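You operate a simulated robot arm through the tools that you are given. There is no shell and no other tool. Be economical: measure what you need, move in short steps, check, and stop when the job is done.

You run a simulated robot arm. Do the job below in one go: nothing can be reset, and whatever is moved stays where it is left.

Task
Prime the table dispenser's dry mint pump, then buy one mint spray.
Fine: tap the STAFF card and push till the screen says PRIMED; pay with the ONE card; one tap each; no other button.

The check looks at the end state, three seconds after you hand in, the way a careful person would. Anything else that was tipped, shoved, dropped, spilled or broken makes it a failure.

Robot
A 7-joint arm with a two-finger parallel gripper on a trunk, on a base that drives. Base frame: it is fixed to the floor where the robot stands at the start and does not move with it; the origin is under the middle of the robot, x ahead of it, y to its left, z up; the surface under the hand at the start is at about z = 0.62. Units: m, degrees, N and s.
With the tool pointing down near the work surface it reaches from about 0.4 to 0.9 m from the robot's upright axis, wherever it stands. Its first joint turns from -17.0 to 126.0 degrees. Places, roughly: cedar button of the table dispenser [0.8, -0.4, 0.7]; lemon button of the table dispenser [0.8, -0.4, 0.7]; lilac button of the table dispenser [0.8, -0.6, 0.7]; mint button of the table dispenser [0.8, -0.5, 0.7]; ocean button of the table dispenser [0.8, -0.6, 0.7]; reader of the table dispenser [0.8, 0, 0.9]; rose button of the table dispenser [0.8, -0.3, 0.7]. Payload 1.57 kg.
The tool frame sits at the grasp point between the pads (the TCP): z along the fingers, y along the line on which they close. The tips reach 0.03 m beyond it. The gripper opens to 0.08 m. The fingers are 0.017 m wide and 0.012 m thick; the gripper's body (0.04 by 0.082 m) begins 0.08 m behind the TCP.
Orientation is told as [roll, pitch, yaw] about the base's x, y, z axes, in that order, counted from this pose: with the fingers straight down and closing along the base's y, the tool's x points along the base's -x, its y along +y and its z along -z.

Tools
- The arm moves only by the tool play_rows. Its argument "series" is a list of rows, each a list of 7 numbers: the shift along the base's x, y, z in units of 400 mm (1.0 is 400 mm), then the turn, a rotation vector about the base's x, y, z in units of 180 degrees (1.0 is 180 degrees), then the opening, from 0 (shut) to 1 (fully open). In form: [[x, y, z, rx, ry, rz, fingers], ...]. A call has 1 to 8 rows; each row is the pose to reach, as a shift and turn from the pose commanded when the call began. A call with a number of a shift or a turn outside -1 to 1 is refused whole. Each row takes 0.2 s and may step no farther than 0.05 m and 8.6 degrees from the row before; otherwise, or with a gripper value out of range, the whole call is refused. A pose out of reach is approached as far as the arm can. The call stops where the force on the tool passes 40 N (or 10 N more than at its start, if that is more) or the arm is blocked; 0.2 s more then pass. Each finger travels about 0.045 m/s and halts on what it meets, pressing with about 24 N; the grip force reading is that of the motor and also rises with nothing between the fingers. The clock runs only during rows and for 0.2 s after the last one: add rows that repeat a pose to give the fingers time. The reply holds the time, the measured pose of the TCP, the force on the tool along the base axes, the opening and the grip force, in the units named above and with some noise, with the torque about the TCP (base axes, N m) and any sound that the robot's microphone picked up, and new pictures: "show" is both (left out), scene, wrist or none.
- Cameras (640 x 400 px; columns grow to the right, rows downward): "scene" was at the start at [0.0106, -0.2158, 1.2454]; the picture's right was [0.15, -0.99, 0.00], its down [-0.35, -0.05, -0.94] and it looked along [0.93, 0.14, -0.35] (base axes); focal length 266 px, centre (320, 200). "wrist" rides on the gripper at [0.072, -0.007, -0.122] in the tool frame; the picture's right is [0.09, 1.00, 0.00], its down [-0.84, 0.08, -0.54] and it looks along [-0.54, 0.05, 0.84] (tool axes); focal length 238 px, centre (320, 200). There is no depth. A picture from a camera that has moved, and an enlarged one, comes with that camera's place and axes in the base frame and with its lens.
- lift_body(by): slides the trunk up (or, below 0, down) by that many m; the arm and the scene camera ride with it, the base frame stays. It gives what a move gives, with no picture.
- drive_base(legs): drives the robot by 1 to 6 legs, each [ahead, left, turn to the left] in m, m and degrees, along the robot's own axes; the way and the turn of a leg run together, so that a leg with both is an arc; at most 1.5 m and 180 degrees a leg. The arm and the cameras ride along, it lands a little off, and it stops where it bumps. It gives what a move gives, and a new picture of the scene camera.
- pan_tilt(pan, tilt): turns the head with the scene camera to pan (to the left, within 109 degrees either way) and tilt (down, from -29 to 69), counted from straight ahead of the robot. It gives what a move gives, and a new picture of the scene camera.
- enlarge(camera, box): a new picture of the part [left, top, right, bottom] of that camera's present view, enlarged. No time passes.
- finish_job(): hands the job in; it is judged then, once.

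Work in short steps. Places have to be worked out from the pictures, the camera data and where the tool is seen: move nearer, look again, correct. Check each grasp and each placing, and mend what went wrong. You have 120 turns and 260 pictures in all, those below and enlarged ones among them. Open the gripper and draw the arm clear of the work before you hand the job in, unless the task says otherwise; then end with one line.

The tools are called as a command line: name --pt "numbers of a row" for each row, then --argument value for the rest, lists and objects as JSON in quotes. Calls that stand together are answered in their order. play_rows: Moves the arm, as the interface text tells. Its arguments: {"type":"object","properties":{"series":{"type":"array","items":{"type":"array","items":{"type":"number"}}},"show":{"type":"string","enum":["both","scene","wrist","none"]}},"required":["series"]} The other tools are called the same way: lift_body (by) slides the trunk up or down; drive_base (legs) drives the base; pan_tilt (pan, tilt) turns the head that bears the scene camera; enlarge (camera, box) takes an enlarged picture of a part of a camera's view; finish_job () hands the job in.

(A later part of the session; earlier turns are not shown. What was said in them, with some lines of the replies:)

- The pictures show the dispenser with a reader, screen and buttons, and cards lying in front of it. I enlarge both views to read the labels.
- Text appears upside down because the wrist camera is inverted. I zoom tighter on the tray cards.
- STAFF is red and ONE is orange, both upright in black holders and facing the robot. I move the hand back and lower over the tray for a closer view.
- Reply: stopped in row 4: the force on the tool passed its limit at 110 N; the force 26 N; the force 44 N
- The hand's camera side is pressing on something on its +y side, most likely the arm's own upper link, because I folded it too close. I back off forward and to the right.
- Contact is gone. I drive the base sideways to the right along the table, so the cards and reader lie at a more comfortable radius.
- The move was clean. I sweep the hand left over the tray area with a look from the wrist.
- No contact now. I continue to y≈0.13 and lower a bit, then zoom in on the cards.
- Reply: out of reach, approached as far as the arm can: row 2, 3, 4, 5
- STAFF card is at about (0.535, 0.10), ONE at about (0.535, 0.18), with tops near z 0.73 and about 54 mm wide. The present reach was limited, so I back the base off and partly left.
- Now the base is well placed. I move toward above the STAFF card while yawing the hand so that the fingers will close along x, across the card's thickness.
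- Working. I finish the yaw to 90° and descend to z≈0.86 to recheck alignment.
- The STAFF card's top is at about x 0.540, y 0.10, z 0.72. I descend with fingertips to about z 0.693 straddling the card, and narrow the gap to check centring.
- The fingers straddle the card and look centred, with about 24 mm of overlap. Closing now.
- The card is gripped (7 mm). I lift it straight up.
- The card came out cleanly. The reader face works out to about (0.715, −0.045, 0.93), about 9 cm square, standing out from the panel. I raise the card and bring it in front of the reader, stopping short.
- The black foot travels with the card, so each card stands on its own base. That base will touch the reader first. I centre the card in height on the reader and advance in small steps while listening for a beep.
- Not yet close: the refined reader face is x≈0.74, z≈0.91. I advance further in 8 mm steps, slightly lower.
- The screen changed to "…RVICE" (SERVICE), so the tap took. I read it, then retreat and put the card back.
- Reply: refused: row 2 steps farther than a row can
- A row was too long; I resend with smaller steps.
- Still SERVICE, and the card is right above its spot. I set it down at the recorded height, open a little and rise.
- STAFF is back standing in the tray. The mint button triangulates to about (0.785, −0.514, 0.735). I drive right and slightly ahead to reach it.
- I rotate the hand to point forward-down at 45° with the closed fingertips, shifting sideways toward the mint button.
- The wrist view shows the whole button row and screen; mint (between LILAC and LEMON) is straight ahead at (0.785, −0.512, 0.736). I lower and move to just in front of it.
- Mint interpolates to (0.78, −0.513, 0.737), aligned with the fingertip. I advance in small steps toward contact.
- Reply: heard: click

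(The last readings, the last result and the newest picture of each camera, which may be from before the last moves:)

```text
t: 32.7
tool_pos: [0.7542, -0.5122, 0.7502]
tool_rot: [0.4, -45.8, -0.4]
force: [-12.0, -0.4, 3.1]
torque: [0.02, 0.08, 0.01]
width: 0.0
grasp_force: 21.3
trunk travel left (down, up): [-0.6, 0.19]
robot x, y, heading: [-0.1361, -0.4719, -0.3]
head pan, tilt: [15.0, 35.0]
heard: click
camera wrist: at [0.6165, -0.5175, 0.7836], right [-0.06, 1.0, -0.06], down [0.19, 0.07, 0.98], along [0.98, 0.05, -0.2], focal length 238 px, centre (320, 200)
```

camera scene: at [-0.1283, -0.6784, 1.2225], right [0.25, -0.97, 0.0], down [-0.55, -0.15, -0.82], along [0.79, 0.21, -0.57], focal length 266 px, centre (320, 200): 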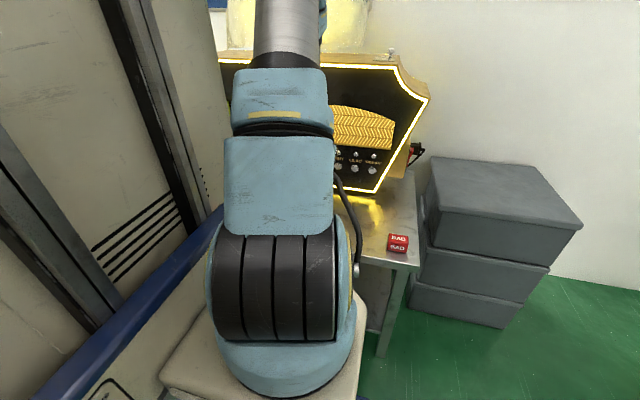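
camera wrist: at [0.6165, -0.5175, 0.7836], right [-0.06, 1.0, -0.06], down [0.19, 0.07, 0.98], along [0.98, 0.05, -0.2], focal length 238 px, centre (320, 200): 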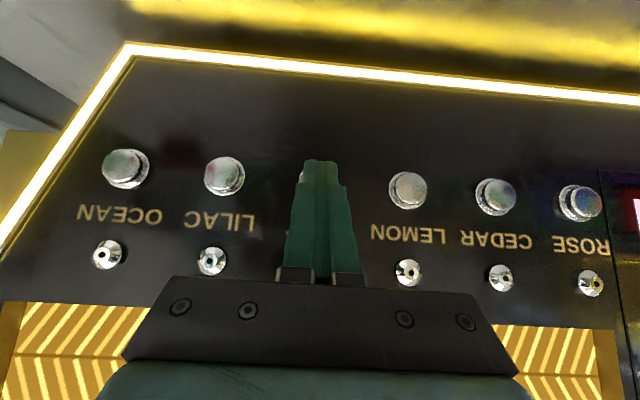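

A click was heard at 12 N. I withdraw to see the screen.

play_rows --pt "-0.1 0 0 0 0 0 0" --pt "-0.2 0 0 0 0 0 0" --pt "-0.3 0 0 0 0 0 0" --show "wrist"

```text
t: 33.5
tool_pos: [0.6349, -0.5128, 0.751]
tool_rot: [0.4, -46.1, -0.3]
force: [0.3, -0.3, -0.7]
torque: [0.01, 0.02, 0.01]
width: 0.0002
grasp_force: 21.3
trunk travel left (down, up): [-0.6, 0.19]
robot x, y, heading: [-0.1339, -0.4703, -0.3]
head pan, tilt: [15.0, 35.0]
camera wrist: at [0.497, -0.5181, 0.784], right [-0.06, 1.0, -0.06], down [0.19, 0.07, 0.98], along [0.98, 0.05, -0.19], focal length 238 px, centre (320, 200)
```

wrist: 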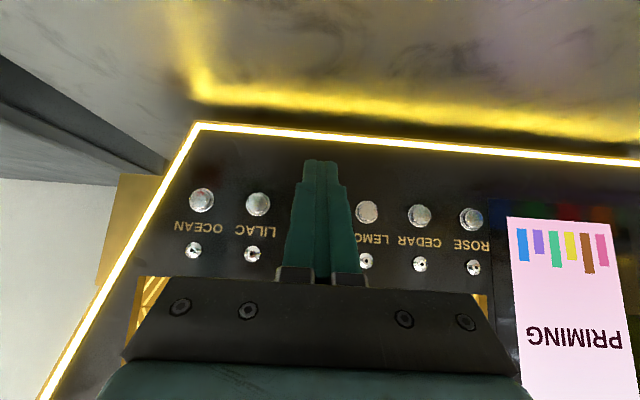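

The screen reads PRIMING. I wait briefly to see whether it changes by itself before pushing again.

play_rows --pt "0 0 0 0 0 0 0" --pt "0 0 0 0 0 0 0" --pt "0 0 0 0 0 0 0" --pt "0 0 0 0 0 0 0" --pt "0 0 0 0 0 0 0" --pt "0 0 0 0 0 0 0" --show "wrist"

```text
t: 34.9
tool_pos: [0.6346, -0.5125, 0.7503]
tool_rot: [0.3, -46.1, -0.3]
force: [0.6, -0.3, -0.5]
torque: [0.02, 0.01, -0.01]
width: 0.0002
grasp_force: 21.3
trunk travel left (down, up): [-0.6, 0.19]
robot x, y, heading: [-0.1335, -0.4718, -0.3]
head pan, tilt: [15.0, 35.0]
camera wrist: at [0.4971, -0.5182, 0.7839], right [-0.06, 1.0, -0.06], down [0.19, 0.07, 0.98], along [0.98, 0.05, -0.19], focal length 238 px, centre (320, 200)
```

wrist: 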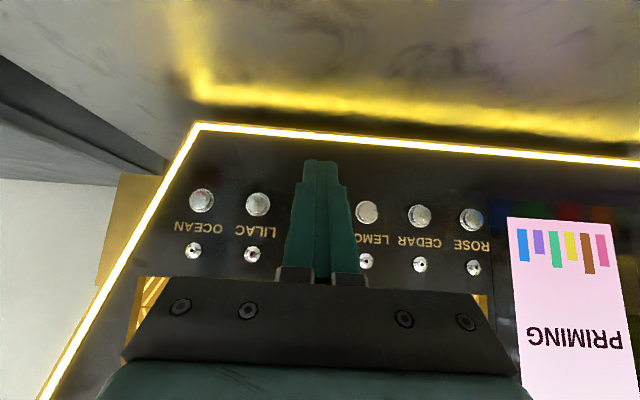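

Still PRIMING, so another push: in, then back to the viewing spot in one call.

play_rows --pt "0.1 0 0 0 0 0 0" --pt "0.2 0 0 0 0 0 0" --pt "0.27 0 0 0 0 0 0" --pt "0.3 0 0 0 0 0 0" --pt "0.3 0 0 0 0 0 0" --pt "0.2 0 0 0 0 0 0" --pt "0.1 0 0 0 0 0 0" --pt "0 0 0 0 0 0 0" --show "wrist"

```text
t: 36.7
tool_pos: [0.6358, -0.5122, 0.7523]
tool_rot: [0.4, -46.1, -0.3]
force: [0.2, 0.2, -0.1]
torque: [0.03, 0.03, 0.0]
width: 0.0
grasp_force: 21.1
trunk travel left (down, up): [-0.6, 0.19]
robot x, y, heading: [-0.1283, -0.472, -0.2]
head pan, tilt: [15.0, 35.0]
heard: click
camera wrist: at [0.4975, -0.5179, 0.7852], right [-0.06, 1.0, -0.06], down [0.19, 0.07, 0.98], along [0.98, 0.05, -0.19], focal length 238 px, centre (320, 200)
```

wrist: 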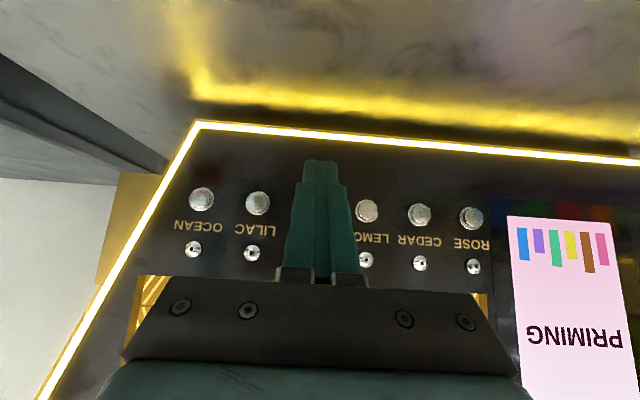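

Click again, still PRIMING. I push a third time.

play_rows --pt "0.1 0 0 0 0 0 0" --pt "0.2 0 0 0 0 0 0" --pt "0.27 0 0 0 0 0 0" --pt "0.3 0 0 0 0 0 0" --pt "0.3 0 0 0 0 0 0" --pt "0.2 0 0 0 0 0 0" --pt "0.1 0 0 0 0 0 0" --pt "0 0 0 0 0 0 0" --show "wrist"

```text
t: 38.5
tool_pos: [0.6348, -0.5131, 0.7509]
tool_rot: [0.3, -46.1, -0.3]
force: [0.2, -0.1, -0.3]
torque: [-0.04, 0.01, 0.0]
width: 0.0
grasp_force: 21.4
trunk travel left (down, up): [-0.6, 0.19]
robot x, y, heading: [-0.1331, -0.4672, -0.3]
head pan, tilt: [15.0, 35.0]
heard: click
camera wrist: at [0.4975, -0.5182, 0.7845], right [-0.06, 1.0, -0.06], down [0.19, 0.07, 0.98], along [0.98, 0.05, -0.19], focal length 238 px, centre (320, 200)
```

wrist: 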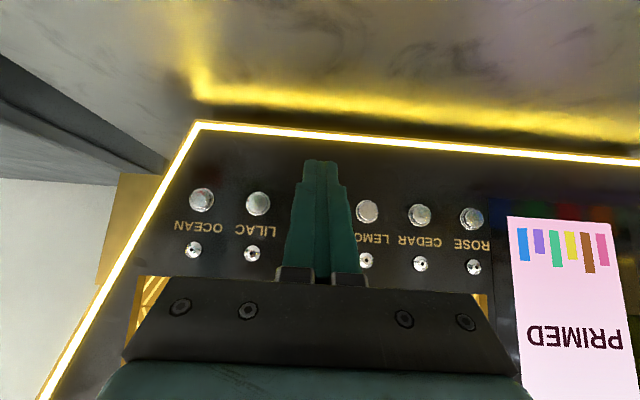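

PRIMED. I now reverse the rotation and go back up toward the cards.

play_rows --pt "-0.05 0 0.06 -0.0163 0.0163 0.0393 0" --pt "-0.1 0 0.13 -0.0327 0.0327 0.0787 0" --pt "-0.15 0.04 0.2 -0.049 0.049 0.118 0" --pt "-0.2 0.1 0.27 -0.0653 0.0653 0.1573 0" --pt "-0.24 0.18 0.32 -0.0817 0.0817 0.1967 0" --pt "-0.24 0.28 0.35 -0.098 0.098 0.236 0" --pt "-0.24 0.38 0.35 -0.1143 0.1143 0.2753 0" --pt "-0.24 0.48 0.35 -0.1307 0.1307 0.3147 0" --show "none"

play_rows --pt "0 0.05 0 -0.0163 0.0163 0.0393 0.2" --pt "0 0.1 0 -0.0327 0.0327 0.0787 0.5" --pt "0 0.13 0 -0.049 0.049 0.118 0.8" --pt "0 0.13 0 -0.0653 0.0653 0.1573 1" --pt "0 0.13 0 -0.0653 0.0653 0.1573 1" --show "none"

drive_base --legs '[[0, 0.4, 0]]'

```text
t: 40.3
tool_pos: [0.5387, -0.3217, 0.8908]
tool_rot: [-8.3, -14.9, 62.6]
force: [-0.9, -0.7, 0.8]
torque: [0.01, -0.01, 0.02]
width: 0.0
grasp_force: 21.6
trunk travel left (down, up): [-0.6, 0.19]
robot x, y, heading: [-0.1321, -0.467, -0.4]
head pan, tilt: [15.0, 35.0]
```

```text
t: 41.5
tool_pos: [0.5404, -0.2681, 0.891]
tool_rot: [0.2, -0.9, 90.0]
force: [-0.8, 0.1, -0.3]
torque: [0.01, 0.02, 0.03]
width: 0.0798
grasp_force: 0.1
trunk travel left (down, up): [-0.6, 0.19]
robot x, y, heading: [-0.1302, -0.4711, -0.2]
head pan, tilt: [15.0, 35.0]
```

```text
t: 44.0
tool_pos: [0.5417, 0.1335, 0.8908]
tool_rot: [0.2, -0.9, 89.9]
force: [0.4, -0.1, 0.1]
torque: [0.01, 0.03, -0.01]
width: 0.08
grasp_force: 0.0
trunk travel left (down, up): [-0.6, 0.19]
robot x, y, heading: [-0.1283, -0.071, -0.4]
head pan, tilt: [15.0, 35.0]
camera scene: at [-0.126, -0.2774, 1.2225], right [0.25, -0.97, 0.0], down [-0.55, -0.15, -0.82], along [0.79, 0.21, -0.57], focal length 266 px, centre (320, 200)
```

scene: 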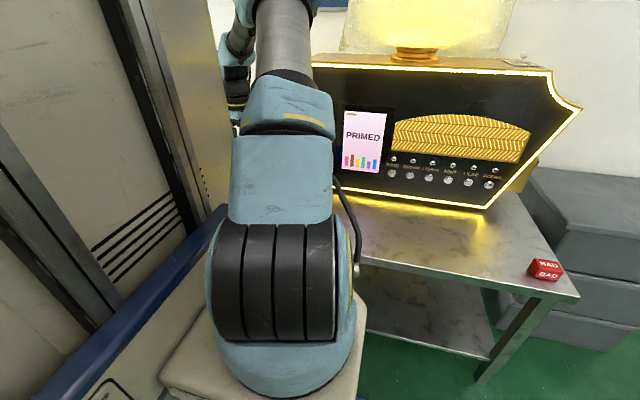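

The base landed well. I move above the ONE card and look.

play_rows --pt "0 0.06 -0.04 0 0.003 0 1" --pt "0 0.11 -0.08 0 0.005 0 1" --pt "0 0.11 -0.08 0 0.005 0 1" --show "wrist"

enlarge --camera "wrist" --box '[240, 0, 400, 160]'

```text
t: 44.8
tool_pos: [0.5427, 0.1757, 0.8593]
tool_rot: [1.1, -1.0, 89.7]
force: [0.1, 0.6, 0.0]
torque: [0.01, 0.02, 0.02]
width: 0.0803
grasp_force: 0.1
trunk travel left (down, up): [-0.6, 0.19]
robot x, y, heading: [-0.1299, -0.0716, -0.3]
head pan, tilt: [15.0, 35.0]
camera wrist: at [0.5505, 0.1041, 0.98], right [-1.0, -0.09, 0.02], down [-0.06, 0.83, 0.56], along [-0.06, 0.55, -0.83], focal length 238 px, centre (320, 200)
```

wrist: 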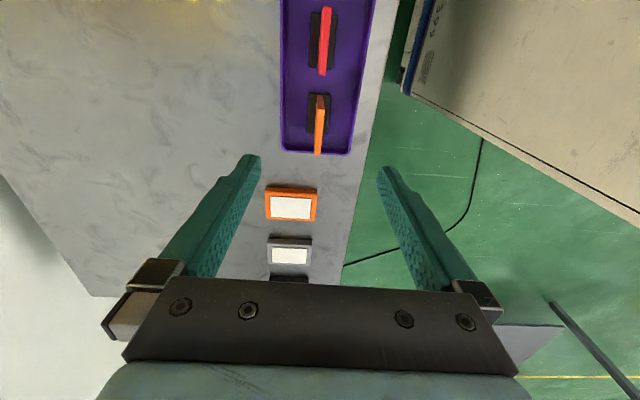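

```text
2.50 times, centred on (320, 80) of wrist
camera zoom: at [0.5505, 0.1041, 0.98], right [-1.0, -0.09, 0.02], down [-0.06, 0.83, 0.56], along [-0.06, 0.55, -0.83], focal length 596 px, centre (320, 500)
```

zoom: 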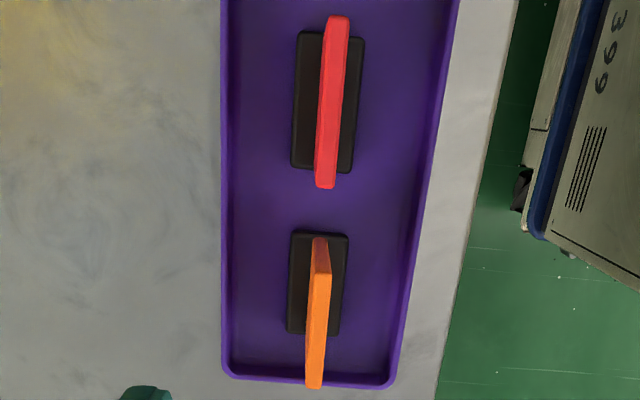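

ONE's top centre is at about (0.539, 0.187). I lower over it, narrow the fingers and close.

play_rows --pt "-0.009 0.028 -0.1 0 -0.002 0 1" --pt "-0.009 0.028 -0.2 0 -0.005 0 1" --pt "-0.009 0.028 -0.28 0 -0.005 0 0.8" --pt "-0.009 0.028 -0.343 0 -0.005 0 0.6" --pt "-0.009 0.028 -0.343 0 -0.005 0 0.4" --pt "-0.009 0.028 -0.343 0 -0.005 0 0.4" --show "wrist"

enlarge --camera "wrist" --box '[240, 70, 400, 230]'

```text
t: 46.2
tool_pos: [0.5393, 0.1881, 0.7218]
tool_rot: [0.2, -0.9, 89.9]
force: [0.2, -0.9, 0.3]
torque: [0.0, -0.01, -0.02]
width: 0.032
grasp_force: 0.0
trunk travel left (down, up): [-0.6, 0.19]
robot x, y, heading: [-0.1302, -0.0685, -0.2]
head pan, tilt: [15.0, 35.0]
camera wrist: at [0.5456, 0.115, 0.8424], right [-1.0, -0.09, 0.0], down [-0.07, 0.83, 0.56], along [-0.05, 0.55, -0.83], focal length 238 px, centre (320, 200)
```

wrist: 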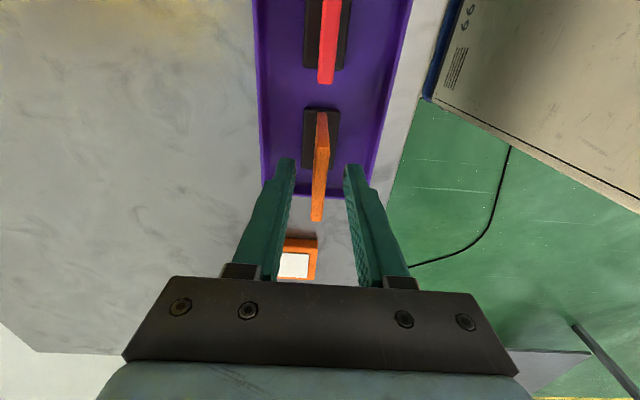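

```text
2.50 times, centred on (320, 150) of wrist
camera zoom: at [0.5456, 0.115, 0.8424], right [-1.0, -0.09, 0.0], down [-0.07, 0.83, 0.56], along [-0.05, 0.55, -0.83], focal length 596 px, centre (320, 325)
```

zoom: 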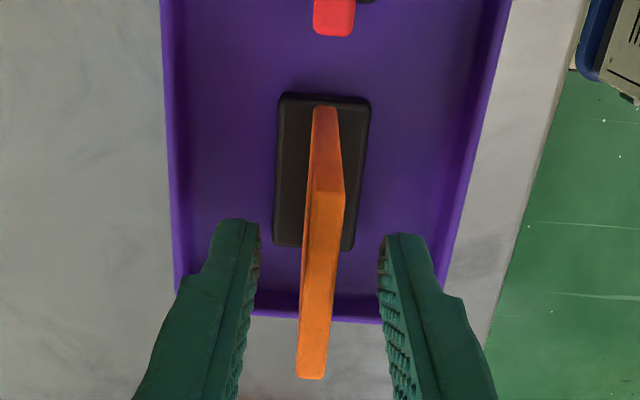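

The picture matches the STAFF grasp. I close and then lift.

play_rows --pt "0 0 0 0 0 0 0.25" --pt "0 0 0 0 0 0 0.1" --pt "0 0 0 0 0 0 0" --pt "0 0 0 0 0 0 0" --show "none"

play_rows --pt "0 0 0.04 0 0 0 0" --pt "0 0 0.1 0 0 0 0" --pt "0 0 0.2 0 0 0 0" --pt "0.0 0 0.3 0 0 0 0" --pt "0.0 0 0.4 0 0 0 0" --pt "0 0 0.5 0 0 0 0" --pt "0 0 0.6 0 0 0 0" --show "both"

```text
t: 47.2
tool_pos: [0.5386, 0.1878, 0.7216]
tool_rot: [0.2, -0.9, 89.8]
force: [0.3, -0.4, 0.1]
torque: [0.01, -0.01, 0.03]
width: 0.007
grasp_force: 23.9
trunk travel left (down, up): [-0.6, 0.19]
robot x, y, heading: [-0.1274, -0.0714, -0.5]
head pan, tilt: [15.0, 35.0]
```

```text
t: 48.8
tool_pos: [0.5373, 0.1876, 0.9609]
tool_rot: [0.2, -0.9, 89.9]
force: [0.5, -0.5, -1.5]
torque: [0.0, 0.01, 0.0]
width: 0.0069
grasp_force: 24.0
trunk travel left (down, up): [-0.6, 0.19]
robot x, y, heading: [-0.1307, -0.071, -0.5]
head pan, tilt: [15.0, 35.0]
camera scene: at [-0.1257, -0.2774, 1.2224], right [0.25, -0.97, 0.0], down [-0.56, -0.15, -0.82], along [0.79, 0.21, -0.57], focal length 266 px, centre (320, 200)
camera wrist: at [0.5449, 0.1155, 1.0829], right [-1.0, -0.09, 0.0], down [-0.07, 0.83, 0.56], along [-0.05, 0.55, -0.83], focal length 238 px, centre (320, 200)
```

scene: 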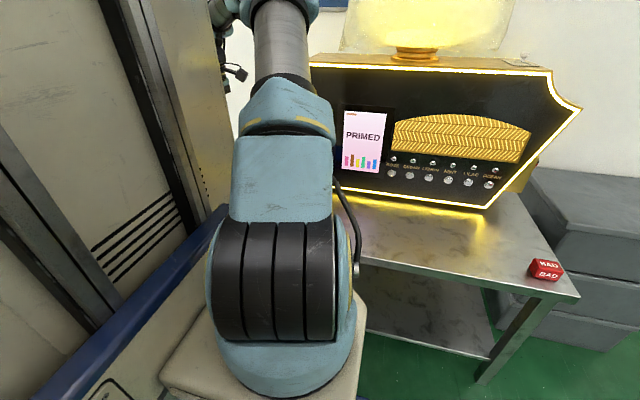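
wrist: 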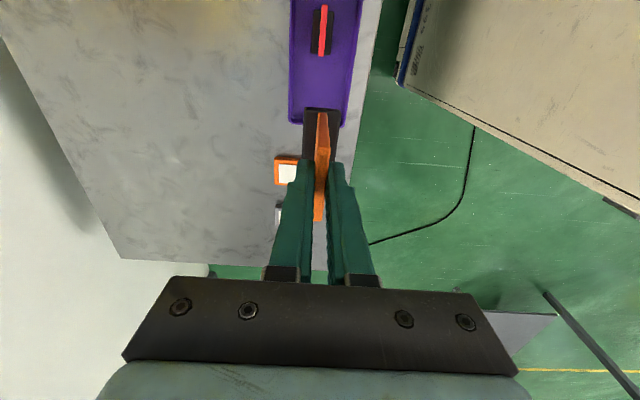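

I carry ONE to in front of the reader at the height that worked.

play_rows --pt "0.02 -0.1 0.005 0 0 0 0" --pt "0.05 -0.2 0.005 0 0 0 0" --pt "0.1 -0.3 0.005 0 0 0 0" --pt "0.15 -0.4 0.005 0 0 0 0" --pt "0.2 -0.5 0.005 0 0 0 0" --pt "0.25 -0.5815 0.005 0 0 0 0" --pt "0.3 -0.5815 0.005 0 0 0 0" --pt "0.34 -0.5815 0.005 0 0 0 0" --show "wrist"

```text
t: 50.6
tool_pos: [0.674, -0.0453, 0.9637]
tool_rot: [0.2, -0.9, 89.9]
force: [0.2, 0.3, -1.0]
torque: [-0.01, 0.01, -0.01]
width: 0.0069
grasp_force: 24.1
trunk travel left (down, up): [-0.6, 0.19]
robot x, y, heading: [-0.1271, -0.0689, -0.6]
head pan, tilt: [15.0, 35.0]
camera wrist: at [0.6811, -0.118, 1.0847], right [-1.0, -0.09, 0.0], down [-0.07, 0.83, 0.56], along [-0.05, 0.55, -0.83], focal length 238 px, centre (320, 200)
```

wrist: 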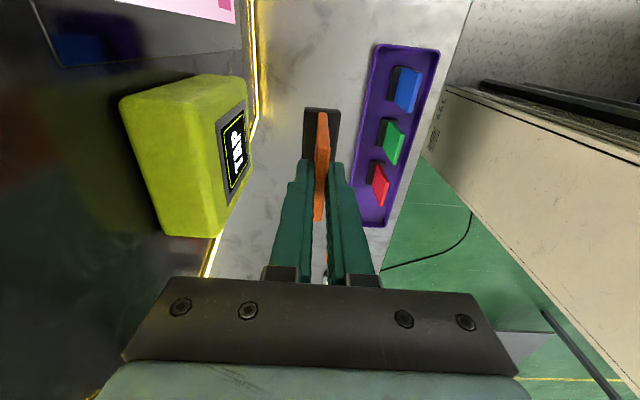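

I advance to the x that worked before (0.710), then check the screen.

play_rows --pt "0.03 0 0 0 0 0 0" --pt "0.06 0 0 0 0 0 0" --pt "0.09 0 0 0 0 0 0" --pt "0.09 0 0 0 0 0 0" --show "scene"

enlarge --camera "scene" --box '[300, 80, 420, 190]'

```text
t: 51.6
tool_pos: [0.7094, -0.0451, 0.9638]
tool_rot: [0.1, -0.9, 89.9]
force: [0.5, 0.3, -1.2]
torque: [-0.01, -0.02, 0.01]
width: 0.0068
grasp_force: 23.2
trunk travel left (down, up): [-0.6, 0.19]
robot x, y, heading: [-0.1306, -0.0677, -0.2]
head pan, tilt: [15.0, 35.0]
camera scene: at [-0.126, -0.2775, 1.2225], right [0.25, -0.97, 0.0], down [-0.55, -0.15, -0.82], along [0.79, 0.21, -0.57], focal length 266 px, centre (320, 200)
```

scene: 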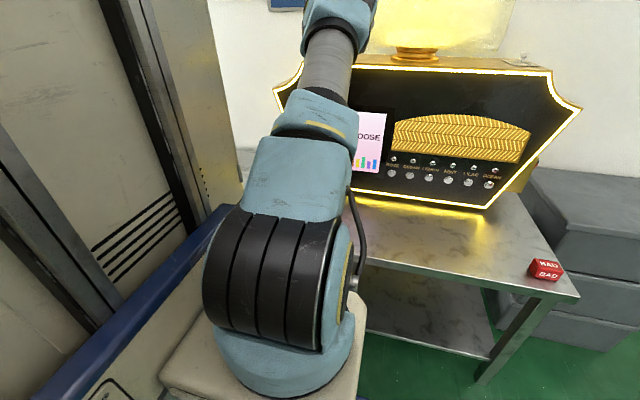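

```text
3.64 times, centred on (360, 135) of scene
camera zoom: at [-0.126, -0.2775, 1.2225], right [0.25, -0.97, 0.0], down [-0.55, -0.15, -0.82], along [0.79, 0.21, -0.57], focal length 967 px, centre (174, 436)
```

zoom: 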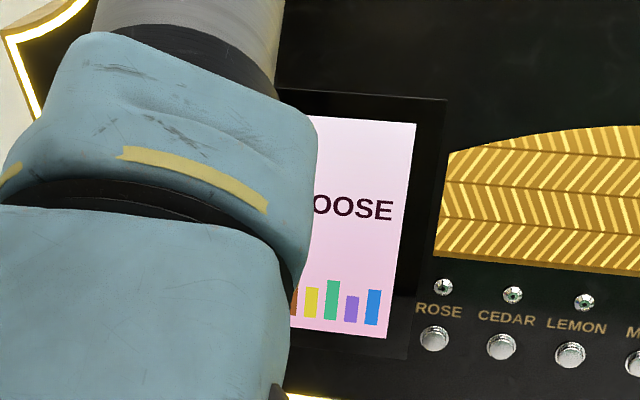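

CHOOSE is showing, so payment took. I put ONE back quickly to its spot.

play_rows --pt "-0.1 0 0 0 0 0 0" --pt "-0.19 0.07 0 0 0 0 0" --pt "-0.28 0.14 0 0 0 0 0" --pt "-0.36 0.22 -0.02 0 0 0 0" --pt "-0.41 0.32 -0.05 0 0 0 0" --pt "-0.426 0.42 -0.1 0 0 0 0" --pt "-0.426 0.52 -0.17 0 0 0 0" --pt "-0.426 0.583 -0.27 0 0 0 0" --show "none"

```text
t: 53.4
tool_pos: [0.5394, 0.1877, 0.8566]
tool_rot: [0.1, -0.9, 89.8]
force: [-0.3, 0.9, 0.1]
torque: [-0.01, -0.01, 0.01]
width: 0.007
grasp_force: 24.0
trunk travel left (down, up): [-0.6, 0.19]
robot x, y, heading: [-0.1293, -0.0729, -0.2]
head pan, tilt: [15.0, 35.0]
```

Directly above its spot at z 0.857. I lower to 0.722, release, and look.

play_rows --pt "0 0 -0.11 0 0 0 0" --pt "0 0 -0.22 0 0 0 0" --pt "0 0 -0.29 0 0 0 0" --pt "0 0 -0.336 0 0 0 0" --pt "0 0 -0.336 0 0 0 0.3" --pt "0 0 -0.336 0 0 0 0.45" --pt "0 0 -0.22 0 0 0 0.45" --pt "0 0 -0.1 0 0 0 0.45" --show "wrist"

```text
t: 55.2
tool_pos: [0.5404, 0.1874, 0.8168]
tool_rot: [0.2, -1.0, 89.9]
force: [0.9, -0.4, -0.6]
torque: [0.0, 0.04, -0.02]
width: 0.036
grasp_force: 0.0
trunk travel left (down, up): [-0.6, 0.19]
robot x, y, heading: [-0.1258, -0.0732, -0.5]
head pan, tilt: [15.0, 35.0]
camera wrist: at [0.5468, 0.1147, 0.9375], right [-1.0, -0.09, 0.0], down [-0.07, 0.83, 0.56], along [-0.05, 0.55, -0.83], focal length 238 px, centre (320, 200)
```

wrist: 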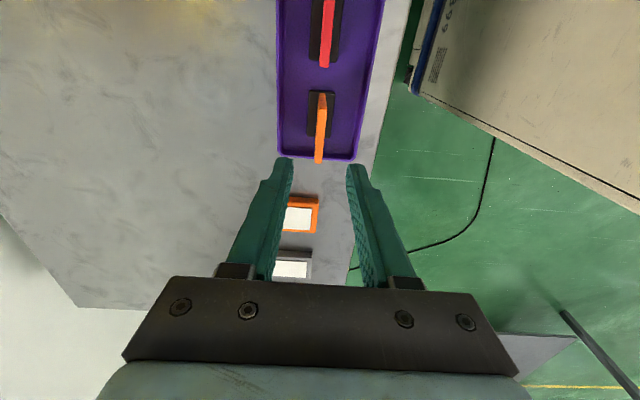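

ONE stands in the tray. I rise, close the fingers and drive back to the mint button position.

play_rows --pt "0 0 0.08 0 0 0 0.2" --pt "0 0 0.15 0 0 0 0" --pt "0 0 0.15 0 0 0 0" --show "none"

drive_base --legs '[[0, -0.4, 0]]'

```text
t: 56.0
tool_pos: [0.5398, 0.1883, 0.8752]
tool_rot: [0.2, -0.9, 89.9]
force: [0.5, -0.4, -0.6]
torque: [0.01, -0.01, 0.0]
width: 0.0002
grasp_force: 17.6
trunk travel left (down, up): [-0.6, 0.19]
robot x, y, heading: [-0.1284, -0.0689, -0.5]
head pan, tilt: [15.0, 35.0]
```

```text
t: 58.5
tool_pos: [0.5389, -0.2127, 0.8755]
tool_rot: [0.2, -0.9, 90.0]
force: [-0.5, -0.1, -0.4]
torque: [-0.02, -0.02, -0.01]
width: 0.0001
grasp_force: 21.0
trunk travel left (down, up): [-0.6, 0.19]
robot x, y, heading: [-0.1321, -0.4743, -0.2]
head pan, tilt: [15.0, 35.0]
camera scene: at [-0.1275, -0.6786, 1.2225], right [0.25, -0.97, 0.0], down [-0.55, -0.15, -0.82], along [0.79, 0.21, -0.57], focal length 266 px, centre (320, 200)
```

scene: 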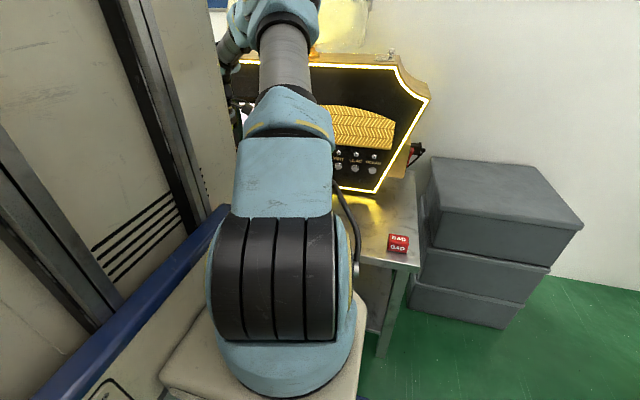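

Same rotation sequence again, ending at the previous viewing spot in front of the mint button.

play_rows --pt "0 -0.08 0 0.0163 -0.0163 -0.0393 0" --pt "0 -0.17 0 0.0327 -0.0327 -0.0787 0" --pt "0 -0.26 0 0.049 -0.049 -0.118 0" --pt "0 -0.36 0 0.0653 -0.0653 -0.1573 0" --pt "0 -0.46 0 0.0817 -0.0817 -0.1967 0" --pt "0 -0.56 0 0.098 -0.098 -0.236 0" --pt "0 -0.66 0 0.1143 -0.1143 -0.2753 0" --pt "0 -0.75 0 0.1307 -0.1307 -0.3147 0" --show "none"

play_rows --pt "0.03 0 -0.05 0.0163 -0.0163 -0.0393 0" --pt "0.07 0 -0.12 0.0327 -0.0327 -0.0787 0" --pt "0.12 0 -0.19 0.049 -0.049 -0.118 0" --pt "0.18 0 -0.26 0.0653 -0.0653 -0.1573 0" --pt "0.24 0 -0.31 0.0653 -0.0653 -0.1573 0" --pt "0.24 0 -0.31 0.0653 -0.0653 -0.1573 0" --show "wrist"

```text
t: 60.3
tool_pos: [0.5381, -0.511, 0.8759]
tool_rot: [-9.5, -31.5, 34.5]
force: [1.3, -1.2, -0.1]
torque: [0.0, 0.05, 0.01]
width: 0.0001
grasp_force: 21.6
trunk travel left (down, up): [-0.6, 0.19]
robot x, y, heading: [-0.1313, -0.4729, -0.2]
head pan, tilt: [15.0, 35.0]
```

```text
t: 61.7
tool_pos: [0.633, -0.5124, 0.7517]
tool_rot: [0.3, -46.1, -0.2]
force: [-0.3, 0.4, 0.4]
torque: [0.04, -0.02, 0.02]
width: 0.0
grasp_force: 21.5
trunk travel left (down, up): [-0.6, 0.19]
robot x, y, heading: [-0.131, -0.4671, -0.6]
head pan, tilt: [15.0, 35.0]
camera wrist: at [0.4955, -0.5178, 0.7846], right [-0.06, 1.0, -0.06], down [0.19, 0.07, 0.98], along [0.98, 0.05, -0.19], focal length 238 px, centre (320, 200)
```

wrist: 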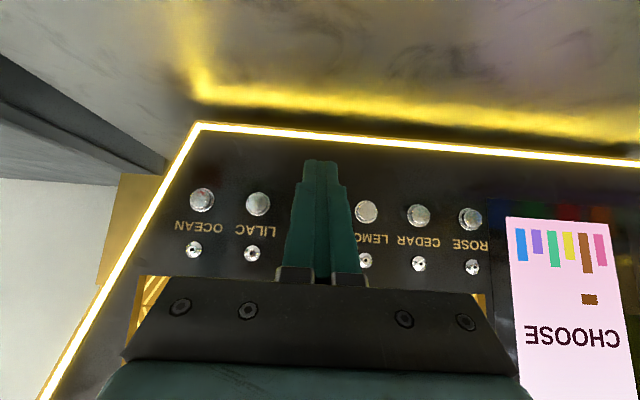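

Still CHOOSE with one credit. I press mint once and withdraw.

play_rows --pt "0.1 0 0 0 0 0 0" --pt "0.2 0 0 0 0 0 0" --pt "0.27 0 0 0 0 0 0" --pt "0.304 0 0 0 0 0 0" --pt "0.304 0 0 0 0 0 0" --pt "0.2 0 0 0 0 0 0" --pt "0.1 0 0 0 0 0 0" --pt "0 0 0 0 0 0 0" --show "wrist"

```text
t: 63.5
tool_pos: [0.6338, -0.5128, 0.7512]
tool_rot: [0.2, -46.0, -0.3]
force: [-0.2, -0.1, 0.0]
torque: [0.01, 0.02, -0.01]
width: 0.0
grasp_force: 21.2
trunk travel left (down, up): [-0.6, 0.19]
robot x, y, heading: [-0.1324, -0.4705, 0.0]
head pan, tilt: [15.0, 35.0]
heard: click
camera wrist: at [0.4956, -0.5179, 0.7843], right [-0.06, 1.0, -0.06], down [0.19, 0.07, 0.98], along [0.98, 0.05, -0.19], focal length 238 px, centre (320, 200)
```

wrist: 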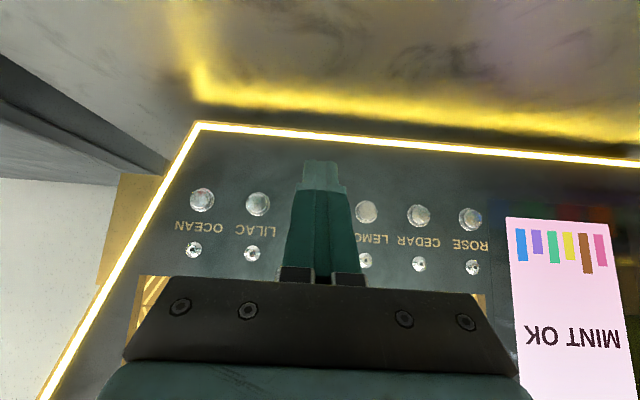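

"MINT OK": the spray came out. I draw the arm back and up with the gripper open, and check.

play_rows --pt "-0.06 0 0.06 0 0 0 0" --pt "-0.12 0 0.14 0 0 0 0.2" --pt "-0.15 0 0.24 0 0 0 0.5" --pt "-0.15 0 0.34 0 0 0 0.8" --pt "-0.15 0 0.44 0 0 0 1" --pt "-0.15 0 0.44 0 0 0 1" --show "both"

```text
t: 64.9
tool_pos: [0.5724, -0.5139, 0.9275]
tool_rot: [0.3, -46.0, -0.1]
force: [0.7, -0.6, 0.3]
torque: [-0.01, 0.01, -0.02]
width: 0.0799
grasp_force: 0.1
trunk travel left (down, up): [-0.6, 0.19]
robot x, y, heading: [-0.1333, -0.4721, -0.1]
head pan, tilt: [15.0, 35.0]
camera scene: at [-0.1275, -0.6786, 1.2225], right [0.25, -0.97, 0.0], down [-0.55, -0.15, -0.82], along [0.79, 0.21, -0.57], focal length 266 px, centre (320, 200)
camera wrist: at [0.4346, -0.5182, 0.9611], right [-0.06, 1.0, -0.06], down [0.19, 0.07, 0.98], along [0.98, 0.05, -0.2], focal length 238 px, centre (320, 200)
```

scene: 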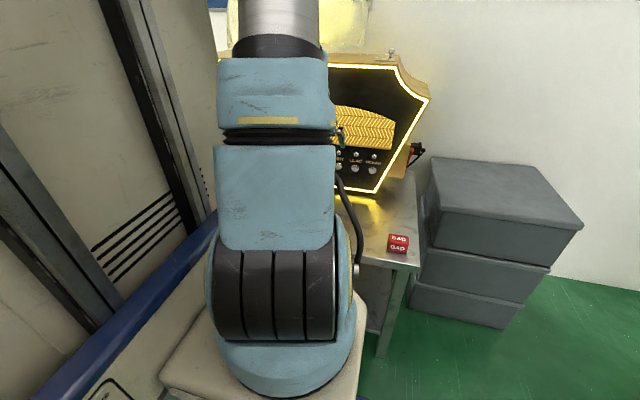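
wrist: 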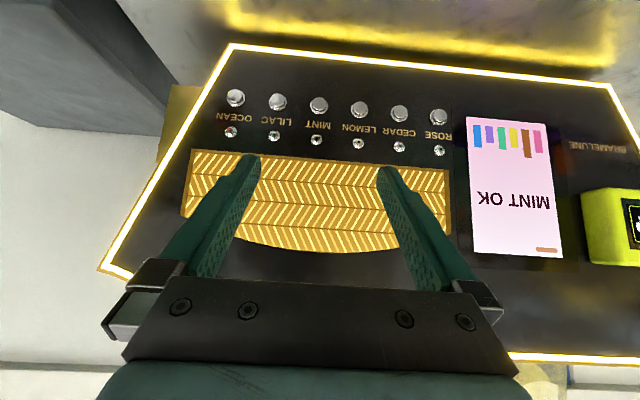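

The screen shows MINT OK, the pressed button is the one labelled MINT, both cards are back in the tray, and the arm is clear with the gripper open. I hand in.

finish_job

```text
The job is handed in.
```

The mint pump is primed and one mint spray is bought. I tapped STAFF once and ONE once, and pressed only the mint button: three pushes to reach PRIMED, then one for the spray, ending on "MINT OK". Both cards are back in the tray. Early on the arm briefly bumped something, most likely its own link; I saw nothing moved.
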